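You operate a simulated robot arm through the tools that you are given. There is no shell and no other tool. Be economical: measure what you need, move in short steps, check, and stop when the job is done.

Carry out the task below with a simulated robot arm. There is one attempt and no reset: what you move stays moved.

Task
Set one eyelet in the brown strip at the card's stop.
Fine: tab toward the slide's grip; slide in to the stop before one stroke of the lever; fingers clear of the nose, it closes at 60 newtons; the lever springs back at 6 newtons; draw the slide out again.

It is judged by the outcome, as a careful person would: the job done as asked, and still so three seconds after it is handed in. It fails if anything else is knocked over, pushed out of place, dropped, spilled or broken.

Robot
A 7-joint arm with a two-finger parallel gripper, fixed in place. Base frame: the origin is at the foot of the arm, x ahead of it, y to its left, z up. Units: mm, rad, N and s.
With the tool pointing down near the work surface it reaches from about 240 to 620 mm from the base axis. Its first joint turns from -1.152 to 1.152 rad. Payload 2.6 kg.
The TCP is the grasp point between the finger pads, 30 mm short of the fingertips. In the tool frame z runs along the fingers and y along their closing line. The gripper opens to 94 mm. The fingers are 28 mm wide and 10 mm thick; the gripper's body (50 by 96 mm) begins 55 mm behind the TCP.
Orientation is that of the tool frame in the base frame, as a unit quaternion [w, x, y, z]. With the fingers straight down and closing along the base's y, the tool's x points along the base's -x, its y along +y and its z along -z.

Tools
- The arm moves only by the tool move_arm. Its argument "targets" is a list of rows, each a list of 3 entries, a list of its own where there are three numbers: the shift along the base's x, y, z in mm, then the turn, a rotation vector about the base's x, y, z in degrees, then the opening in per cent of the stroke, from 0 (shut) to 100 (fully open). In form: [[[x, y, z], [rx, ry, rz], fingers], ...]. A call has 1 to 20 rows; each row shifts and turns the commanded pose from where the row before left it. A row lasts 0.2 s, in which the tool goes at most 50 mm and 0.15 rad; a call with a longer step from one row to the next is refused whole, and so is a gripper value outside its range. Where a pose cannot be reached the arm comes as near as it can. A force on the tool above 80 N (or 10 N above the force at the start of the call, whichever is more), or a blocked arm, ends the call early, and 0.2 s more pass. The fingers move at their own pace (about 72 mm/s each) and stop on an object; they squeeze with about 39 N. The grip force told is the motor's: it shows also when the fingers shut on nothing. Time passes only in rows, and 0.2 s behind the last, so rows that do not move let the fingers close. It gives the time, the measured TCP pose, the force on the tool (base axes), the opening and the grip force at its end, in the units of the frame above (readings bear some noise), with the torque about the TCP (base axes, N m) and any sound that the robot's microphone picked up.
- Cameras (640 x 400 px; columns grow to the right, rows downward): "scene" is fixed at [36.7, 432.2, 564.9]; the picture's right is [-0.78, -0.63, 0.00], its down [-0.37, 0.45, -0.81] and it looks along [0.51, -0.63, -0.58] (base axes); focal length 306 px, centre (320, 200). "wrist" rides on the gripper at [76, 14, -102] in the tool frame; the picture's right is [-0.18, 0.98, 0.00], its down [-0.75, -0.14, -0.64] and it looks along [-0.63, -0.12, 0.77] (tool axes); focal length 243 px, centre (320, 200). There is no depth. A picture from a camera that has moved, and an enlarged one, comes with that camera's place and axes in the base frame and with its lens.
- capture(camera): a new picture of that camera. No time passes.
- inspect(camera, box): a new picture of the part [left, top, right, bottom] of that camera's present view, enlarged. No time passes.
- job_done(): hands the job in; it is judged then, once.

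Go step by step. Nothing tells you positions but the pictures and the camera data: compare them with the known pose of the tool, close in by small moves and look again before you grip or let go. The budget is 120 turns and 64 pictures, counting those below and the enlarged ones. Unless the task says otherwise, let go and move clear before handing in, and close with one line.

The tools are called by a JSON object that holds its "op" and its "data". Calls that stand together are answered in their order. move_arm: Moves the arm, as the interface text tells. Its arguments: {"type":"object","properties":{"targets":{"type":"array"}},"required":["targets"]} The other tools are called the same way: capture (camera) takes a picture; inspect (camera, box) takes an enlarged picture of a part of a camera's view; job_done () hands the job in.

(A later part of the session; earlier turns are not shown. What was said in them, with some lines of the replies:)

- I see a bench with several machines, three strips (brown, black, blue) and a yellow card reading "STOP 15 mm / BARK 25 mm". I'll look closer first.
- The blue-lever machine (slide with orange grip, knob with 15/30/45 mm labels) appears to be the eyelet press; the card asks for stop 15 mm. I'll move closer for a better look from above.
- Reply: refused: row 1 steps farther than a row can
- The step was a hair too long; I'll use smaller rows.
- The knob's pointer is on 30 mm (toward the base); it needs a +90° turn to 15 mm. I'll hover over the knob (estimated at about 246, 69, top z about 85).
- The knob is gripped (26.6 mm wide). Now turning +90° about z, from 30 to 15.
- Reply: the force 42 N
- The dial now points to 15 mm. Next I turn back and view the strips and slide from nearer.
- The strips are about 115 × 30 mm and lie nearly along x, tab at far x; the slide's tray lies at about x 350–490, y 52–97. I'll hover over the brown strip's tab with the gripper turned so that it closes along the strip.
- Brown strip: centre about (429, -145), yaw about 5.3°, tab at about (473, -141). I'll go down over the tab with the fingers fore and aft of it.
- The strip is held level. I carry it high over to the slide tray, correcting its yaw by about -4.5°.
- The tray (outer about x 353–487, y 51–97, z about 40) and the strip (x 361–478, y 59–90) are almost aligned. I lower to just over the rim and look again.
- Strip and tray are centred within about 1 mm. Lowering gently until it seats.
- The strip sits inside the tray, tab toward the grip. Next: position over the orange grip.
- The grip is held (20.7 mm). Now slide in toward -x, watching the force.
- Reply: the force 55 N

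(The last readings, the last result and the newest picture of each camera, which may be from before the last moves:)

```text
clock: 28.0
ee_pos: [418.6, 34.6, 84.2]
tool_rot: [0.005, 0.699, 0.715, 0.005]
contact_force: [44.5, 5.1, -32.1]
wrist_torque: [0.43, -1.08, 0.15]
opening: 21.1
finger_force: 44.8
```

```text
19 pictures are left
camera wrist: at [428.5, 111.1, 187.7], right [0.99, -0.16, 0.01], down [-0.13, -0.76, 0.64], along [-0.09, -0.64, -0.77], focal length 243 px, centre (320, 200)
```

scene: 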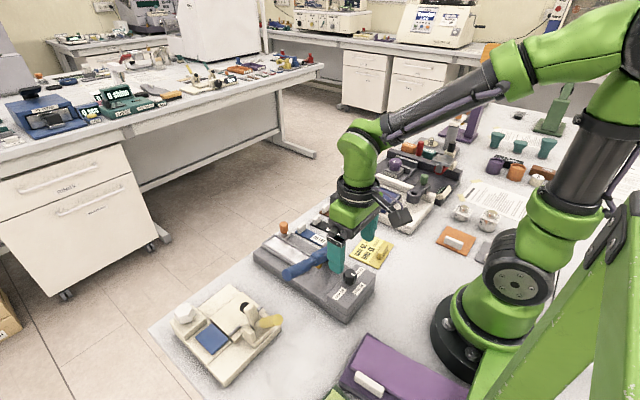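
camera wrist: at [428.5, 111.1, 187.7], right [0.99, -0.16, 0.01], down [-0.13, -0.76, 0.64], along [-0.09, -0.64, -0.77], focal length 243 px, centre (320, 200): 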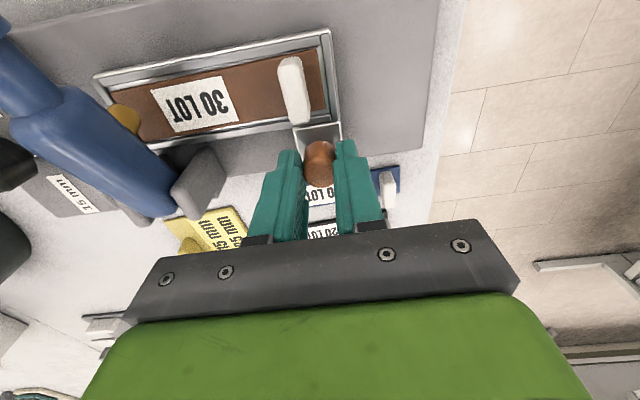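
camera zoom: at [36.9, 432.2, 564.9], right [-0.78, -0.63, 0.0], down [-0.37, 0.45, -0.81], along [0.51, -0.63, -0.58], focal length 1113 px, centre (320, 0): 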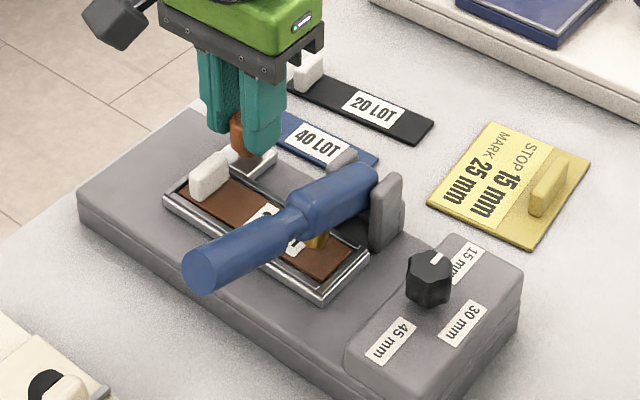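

The slide has met a firm stop (44 N) with the nose over the strip's front end. I relax the push, let go and rise, then look where the slide rests.

{"op": "move_arm", "data": {"targets": [[[2, 0, 0], [0, 0, 0], 0], [[0, 0, 0], [0, 0, 0], 0], [[0, 0, 0], [0, 0, 0], 30], [[0, 0, 0], [0, 0, 0], 40], [[0, 0, 20], [0, 0, 0], 40], [[0, 0, 35], [0, 0, 0], 40], [[10, 0, 30], [0, 0, 0], 20], [[0, 0, 0], [0, 0, 0], 0]]}}

{"op": "inspect", "data": {"camera": "wrist", "box": [100, 0, 420, 200]}}

{"op": "inspect", "data": {"camera": "scene", "box": [250, 200, 390, 310]}}

```text
clock: 29.8
ee_pos: [426.3, 34.0, 169.4]
tool_rot: [0.0, 0.701, 0.713, 0.0]
contact_force: [0.2, 0.2, 0.4]
wrist_torque: [-0.01, 0.02, -0.01]
opening: 0.2
finger_force: 31.9
```

```text
2.00 times, centred on (260, 100) of wrist
camera zoom: at [438.7, 110.8, 271.6], right [0.99, -0.17, 0.0], down [-0.13, -0.76, 0.64], along [-0.11, -0.63, -0.77], focal length 485 px, centre (440, 400)
```

zoom: 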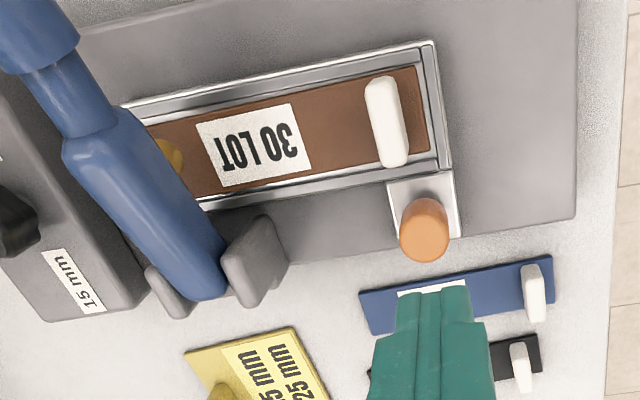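

```text
3.64 times, centred on (320, 255) of scene
camera zoom: at [36.7, 432.2, 564.9], right [-0.78, -0.63, 0.0], down [-0.37, 0.45, -0.81], along [0.51, -0.63, -0.58], focal length 1113 px, centre (320, 0)
```

zoom: 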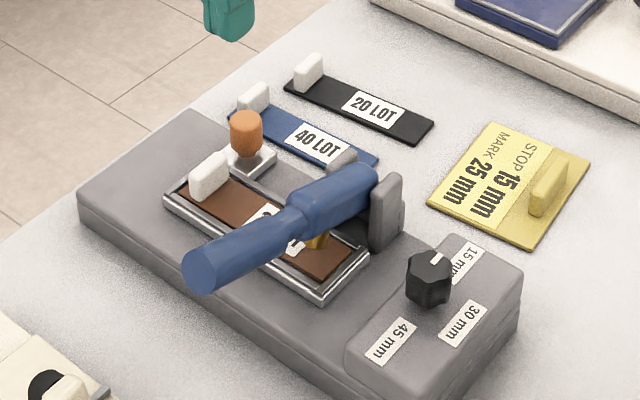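

The slide stays at its stop. The lever's handle rises from the pivot (≈ 319, 30, 67) to its end (≈ 321, 174, 125). I'll bring the closed fingertips over the handle, well away from the nose.

{"op": "move_arm", "data": {"targets": [[[0, 0, 30], [0, 0, 0], 0], [[-30, 30, 0], [0, 0, 0], 0], [[-30, 30, 0], [0, 0, 0], 0], [[-30, 30, 0], [0, 0, 0], 0], [[-15, 16, 0], [0, 0, 0], 0], [[0, 0, -20], [0, 0, 0], 0], [[0, 0, 0], [0, 0, 0], 0]]}}

{"op": "capture", "data": {"camera": "wrist"}}

{"op": "inspect", "data": {"camera": "scene", "box": [220, 160, 400, 310]}}

```text
clock: 31.4
ee_pos: [320.2, 140.9, 177.8]
tool_rot: [0.0, 0.702, 0.713, 0.0]
contact_force: [0.5, -0.8, 0.3]
wrist_torque: [0.02, -0.01, -0.01]
opening: 0.0
finger_force: 32.6
```

```text
16 pictures are left
camera wrist: at [333.1, 217.1, 280.9], right [0.99, -0.17, 0.0], down [-0.13, -0.76, 0.64], along [-0.11, -0.63, -0.77], focal length 243 px, centre (320, 200)
```

wrist: 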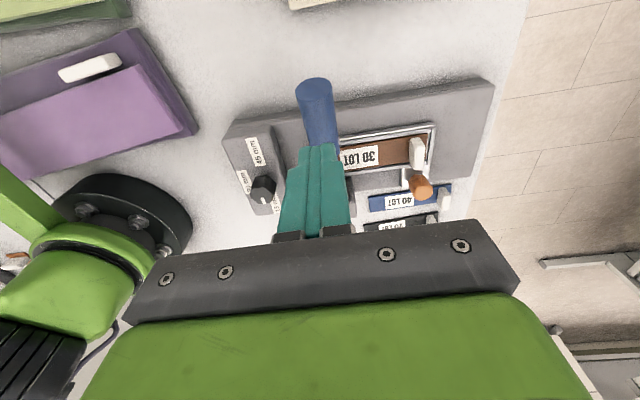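

```text
2.67 times, centred on (310, 235) of scene
camera zoom: at [36.7, 432.2, 564.9], right [-0.78, -0.63, 0.0], down [-0.37, 0.45, -0.81], along [0.51, -0.63, -0.58], focal length 816 px, centre (347, 107)
```

zoom: 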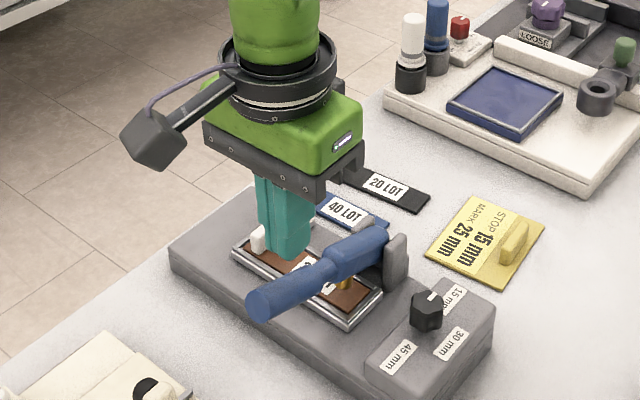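

The fingertips sit above the grip part of the handle. Pressing down in small steps.

{"op": "move_arm", "data": {"targets": [[[1.5, 0, -10], [0, 0, 0], 0], [[0, 0, -8], [0, 0, 0], 0], [[0, 0, -6], [0, 0, 0], 0], [[0, 0, -6], [0, 0, 0], 0], [[0, 0, 0], [0, 0, 0], 0]]}}

```text
clock: 32.6
ee_pos: [322.3, 142.1, 149.0]
tool_rot: [0.0, 0.702, 0.712, -0.001]
contact_force: [0.2, -0.1, 2.1]
wrist_torque: [0.04, 0.03, 0.0]
opening: 0.0
finger_force: 32.8
```

{"op": "move_arm", "data": {"targets": [[[0, 0, -4], [0, 0, 0], 0], [[0, 0.5, -4], [0, 0, 0], 0], [[0, 0.5, -4], [0, 0, 0], 0], [[0, 0.5, -4], [0, 0, 0], 0], [[0, 0, 0], [0, 0, 0], 0]]}}

{"op": "inspect", "data": {"camera": "scene", "box": [240, 180, 380, 300]}}

```text
clock: 33.8
ee_pos: [322.0, 143.2, 133.9]
tool_rot: [0.0, 0.702, 0.713, 0.0]
contact_force: [0.8, 1.4, 3.2]
wrist_torque: [0.05, -0.03, 0.0]
opening: 0.0
finger_force: 32.8
```

```text
3.33 times, centred on (310, 240) of scene
camera zoom: at [36.7, 432.2, 564.9], right [-0.78, -0.63, 0.0], down [-0.37, 0.45, -0.81], along [0.51, -0.63, -0.58], focal length 1020 px, centre (353, 67)
```

zoom: 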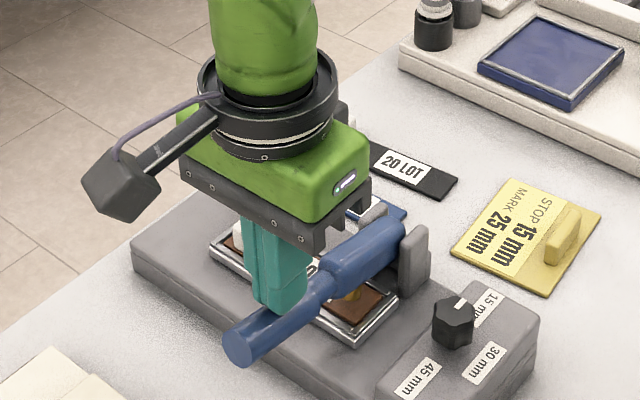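

{"op": "move_arm", "data": {"targets": [[[0, 0.3, -4], [0, 0, 0], 0], [[0, 0.3, -4], [0, 0, 0], 0], [[0, 0.3, -4], [0, 0, 0], 0], [[0, 0.2, -3], [0, 0, 0], 0], [[0, 0, 0], [0, 0, 0], 0]]}}

```text
clock: 35.0
ee_pos: [322.7, 143.2, 118.1]
tool_rot: [0.0, 0.701, 0.713, 0.0]
contact_force: [-1.8, 0.5, 4.3]
wrist_torque: [0.09, 0.04, 0.03]
opening: 0.3
finger_force: 32.5
```

{"op": "move_arm", "data": {"targets": [[[0, 0.2, -3], [0, 0, 0], 0], [[0, 0.2, -3], [0, 0, 0], 0], [[0, 0.1, -3], [0, 0, 0], 0], [[0, 0.1, -3], [0, 0, 0], 0], [[0, 0, 0], [0, 0, 0], 0]]}}

```text
clock: 36.2
ee_pos: [323.1, 143.6, 108.0]
tool_rot: [-0.001, 0.703, 0.712, 0.001]
contact_force: [-20.1, -5.2, 54.9]
wrist_torque: [-0.95, 0.69, -0.04]
opening: 0.2
finger_force: 33.6
```

The nose is on the strip (55 N at the handle); a little more to close it.

{"op": "move_arm", "data": {"targets": [[[0, 0, -0.5], [0, 0, 0], 0], [[0, 0, -0.5], [0, 0, 0], 0], [[0, 0, 0], [0, 0, 0], 0]]}}

{"op": "inspect", "data": {"camera": "scene", "box": [240, 180, 380, 300]}}

```text
clock: 37.0
ee_pos: [322.6, 144.6, 107.3]
tool_rot: [0.0, 0.702, 0.713, 0.002]
contact_force: [-21.3, -6.7, 69.4]
wrist_torque: [-1.17, 0.72, -0.1]
opening: 0.0
finger_force: 33.4
```

```text
3.33 times, centred on (310, 240) of scene
camera zoom: at [36.5, 432.1, 565.0], right [-0.78, -0.63, 0.0], down [-0.37, 0.46, -0.81], along [0.51, -0.63, -0.58], focal length 1020 px, centre (353, 67)
```

zoom: 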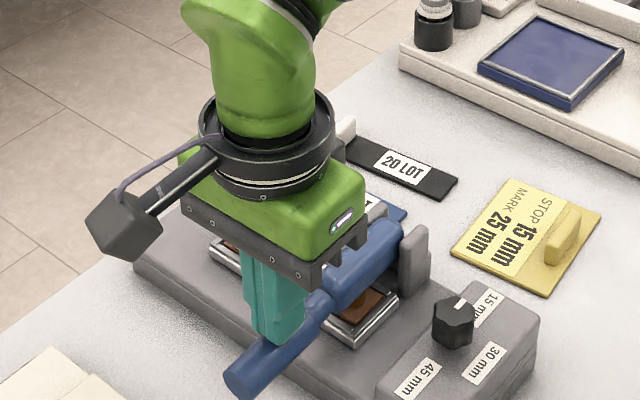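

{"op": "move_arm", "data": {"targets": [[[0, 0, -0.6], [0, 0, 0], 0], [[0, 0, 0], [0, 0, 0], 0]]}}

```text
clock: 37.6
ee_pos: [323.2, 144.9, 106.9]
tool_rot: [0.001, 0.702, 0.712, 0.003]
contact_force: [-20.4, -9.0, 73.9]
wrist_torque: [-1.33, 0.67, -0.25]
opening: 0.1
finger_force: 32.9
```

The lever is hard down at 74 N, well over 60. I let it rise under the fingers and move clear.

{"op": "move_arm", "data": {"targets": [[[0, 0, 2], [0, 0, 0], 0], [[0, 0, 6], [0, 0, 0], 0], [[0, 0, 8], [0, 0, 0], 0], [[0, 0, 8], [0, 0, 0], 0], [[0, 0, 8], [0, 0, 0], 0], [[0, 0, 8], [0, 0, 0], 0], [[0, 0, 15], [0, 0, 0], 0], [[0, 0, 25], [0, 0, 0], 0], [[0, 0, 0], [0, 0, 0], 0]]}}

{"op": "inspect", "data": {"camera": "scene", "box": [240, 180, 380, 300]}}

```text
clock: 39.6
ee_pos: [323.9, 140.7, 183.6]
tool_rot: [0.0, 0.701, 0.713, 0.0]
contact_force: [0.6, 0.0, -0.3]
wrist_torque: [0.02, -0.03, -0.01]
opening: 0.0
finger_force: 33.2
```

```text
3.33 times, centred on (310, 240) of scene
camera zoom: at [36.7, 432.2, 564.9], right [-0.78, -0.63, 0.0], down [-0.37, 0.45, -0.81], along [0.51, -0.63, -0.58], focal length 1020 px, centre (353, 67)
```

zoom: 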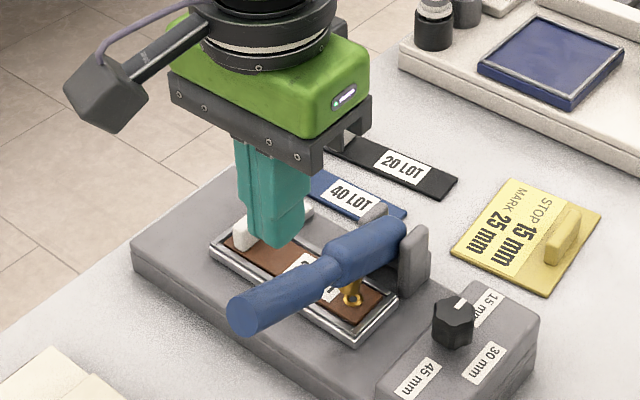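

A gold eyelet is visible in the strip and the lever is back up. Now I return to the grip to draw the slide out.

{"op": "move_arm", "data": {"targets": [[[0, 0, 25], [0, 0, 0], 0], [[30, -30, 0], [0, 0, 0], 20], [[30, -30, 0], [0, 0, 0], 50], [[36, -30, 0], [0, 0, 0], 50], [[0, -15, -30], [0, 0, 0], 50], [[0, 0, -35], [0, 0, 0], 50], [[0, 0, -25], [0, 0, 0], 50], [[0, 0, 0], [0, 0, 0], 50]]}}

{"op": "capture", "data": {"camera": "wrist"}}

```text
clock: 41.4
ee_pos: [418.4, 38.7, 121.1]
tool_rot: [0.001, 0.702, 0.712, 0.0]
contact_force: [-0.2, 0.1, 0.1]
wrist_torque: [-0.06, -0.03, 0.01]
opening: 47.0
finger_force: 0.1
```

```text
11 pictures are left
camera wrist: at [431.3, 115.2, 222.9], right [0.99, -0.17, 0.0], down [-0.13, -0.76, 0.64], along [-0.11, -0.63, -0.77], focal length 243 px, centre (320, 200)
```

wrist: 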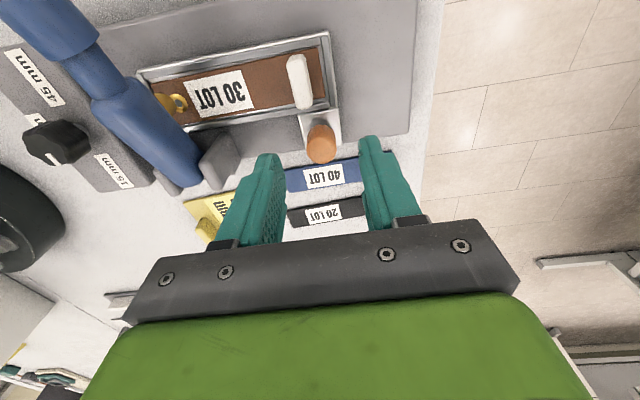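

{"op": "move_arm", "data": {"targets": [[[0, -2, -15], [0, 0, 0], 50], [[0, 0, -15], [0, 0, 0], 50], [[0, 0, -7], [0, 0, 0], 50], [[0, 0, 0], [0, 0, 0], 30], [[0, 0, 0], [0, 0, 0], 10], [[0, 0, 0], [0, 0, 0], 0], [[0, 0, 0], [0, 0, 0], 0]]}}

```text
clock: 43.0
ee_pos: [418.9, 38.5, 82.2]
tool_rot: [0.001, 0.701, 0.714, 0.0]
contact_force: [9.1, 0.7, -6.2]
wrist_torque: [0.21, -0.25, 0.03]
opening: 21.2
finger_force: 45.4
```

{"op": "move_arm", "data": {"targets": [[[5, 0, 0], [0, 0, 0], 0], [[8, 0.1, 0], [0, 0, 0], 0], [[8, 0.1, 0], [0, 0, 0], 0], [[8, 0.1, 0], [0, 0, 0], 0], [[8, 0.1, 0], [0, 0, 0], 0], [[8, 0.1, 0], [0, 0, 0], 0], [[5, 0, 0], [0, 0, 0], 0], [[2, 0, 0], [0, 0, 0], 0], [[0, 0, 0], [0, 0, 0], 0]]}}

{"op": "inspect", "data": {"camera": "scene", "box": [240, 180, 380, 300]}}

```text
clock: 45.0
ee_pos: [471.5, 37.7, 83.3]
tool_rot: [0.0, 0.702, 0.713, 0.0]
contact_force: [-0.6, 4.0, 4.5]
wrist_torque: [0.55, 0.03, -0.03]
opening: 21.1
finger_force: 44.9
```

```text
3.33 times, centred on (310, 240) of scene
camera zoom: at [36.7, 432.2, 564.9], right [-0.78, -0.63, 0.0], down [-0.37, 0.45, -0.81], along [0.51, -0.63, -0.58], focal length 1020 px, centre (353, 67)
```

zoom: 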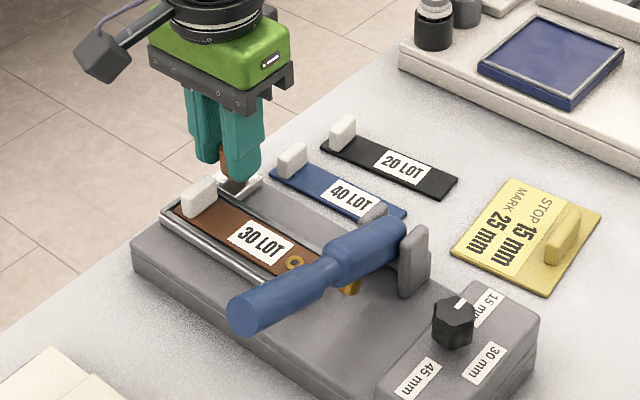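

The slide is back at its starting place. Let go, rise, and check.

{"op": "move_arm", "data": {"targets": [[[0, 0, 0], [0, 0, 0], 20], [[0, 0, 0], [0, 0, 0], 45], [[0, 0, 0], [0, 0, 0], 45], [[0, 0, 25], [0, 0, 0], 45], [[0, 0, 40], [0, 0, 0], 45], [[0, 20, 30], [0, 0, 0], 45], [[0, 20, 0], [0, 0, 0], 45], [[0, 0, 0], [0, 0, 0], 45]]}}

{"op": "inspect", "data": {"camera": "wrist", "box": [130, 30, 390, 200]}}

{"op": "capture", "data": {"camera": "scene"}}

```text
clock: 46.8
ee_pos: [470.2, 77.9, 176.1]
tool_rot: [0.0, 0.702, 0.712, 0.0]
contact_force: [0.6, 0.7, 0.1]
wrist_torque: [0.0, 0.02, -0.02]
opening: 42.4
finger_force: 0.1
```

```text
2.35 times, centred on (260, 115) of wrist
camera zoom: at [483.4, 153.4, 280.1], right [0.99, -0.17, 0.0], down [-0.13, -0.76, 0.64], along [-0.11, -0.63, -0.77], focal length 571 px, centre (461, 400)
```

zoom: 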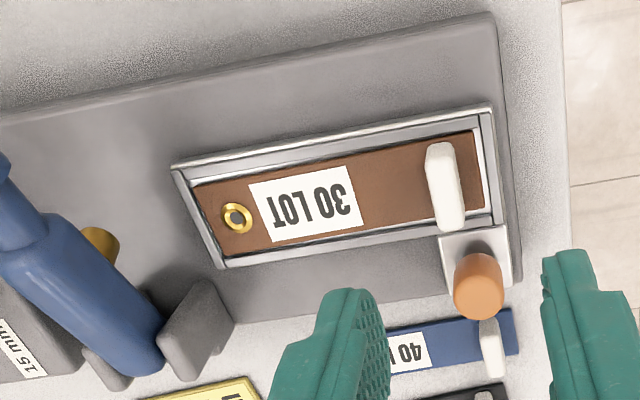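

```text
8 pictures are left
```

scene: 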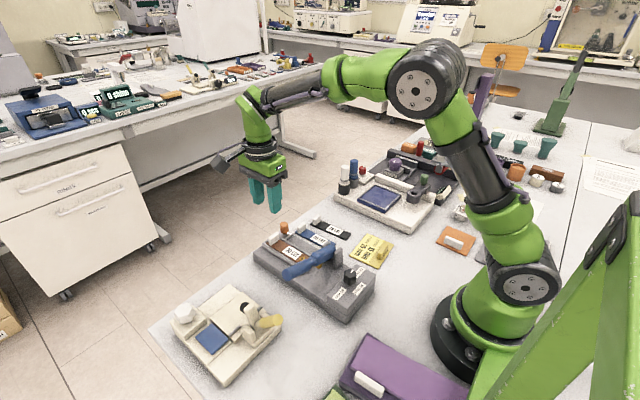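

The eyelet is set about 15 mm from the strip's front end, the slide is drawn out, the lever is up, and nothing else has moved. The arm is clear, so I'm handing in.

{"op": "job_done", "data": {}}

```text
The job is handed in.
```

I set one eyelet in the brown strip with the dial at the card's 15 mm stop. The slide is drawn out again, the lever is back up, and nothing else was disturbed.
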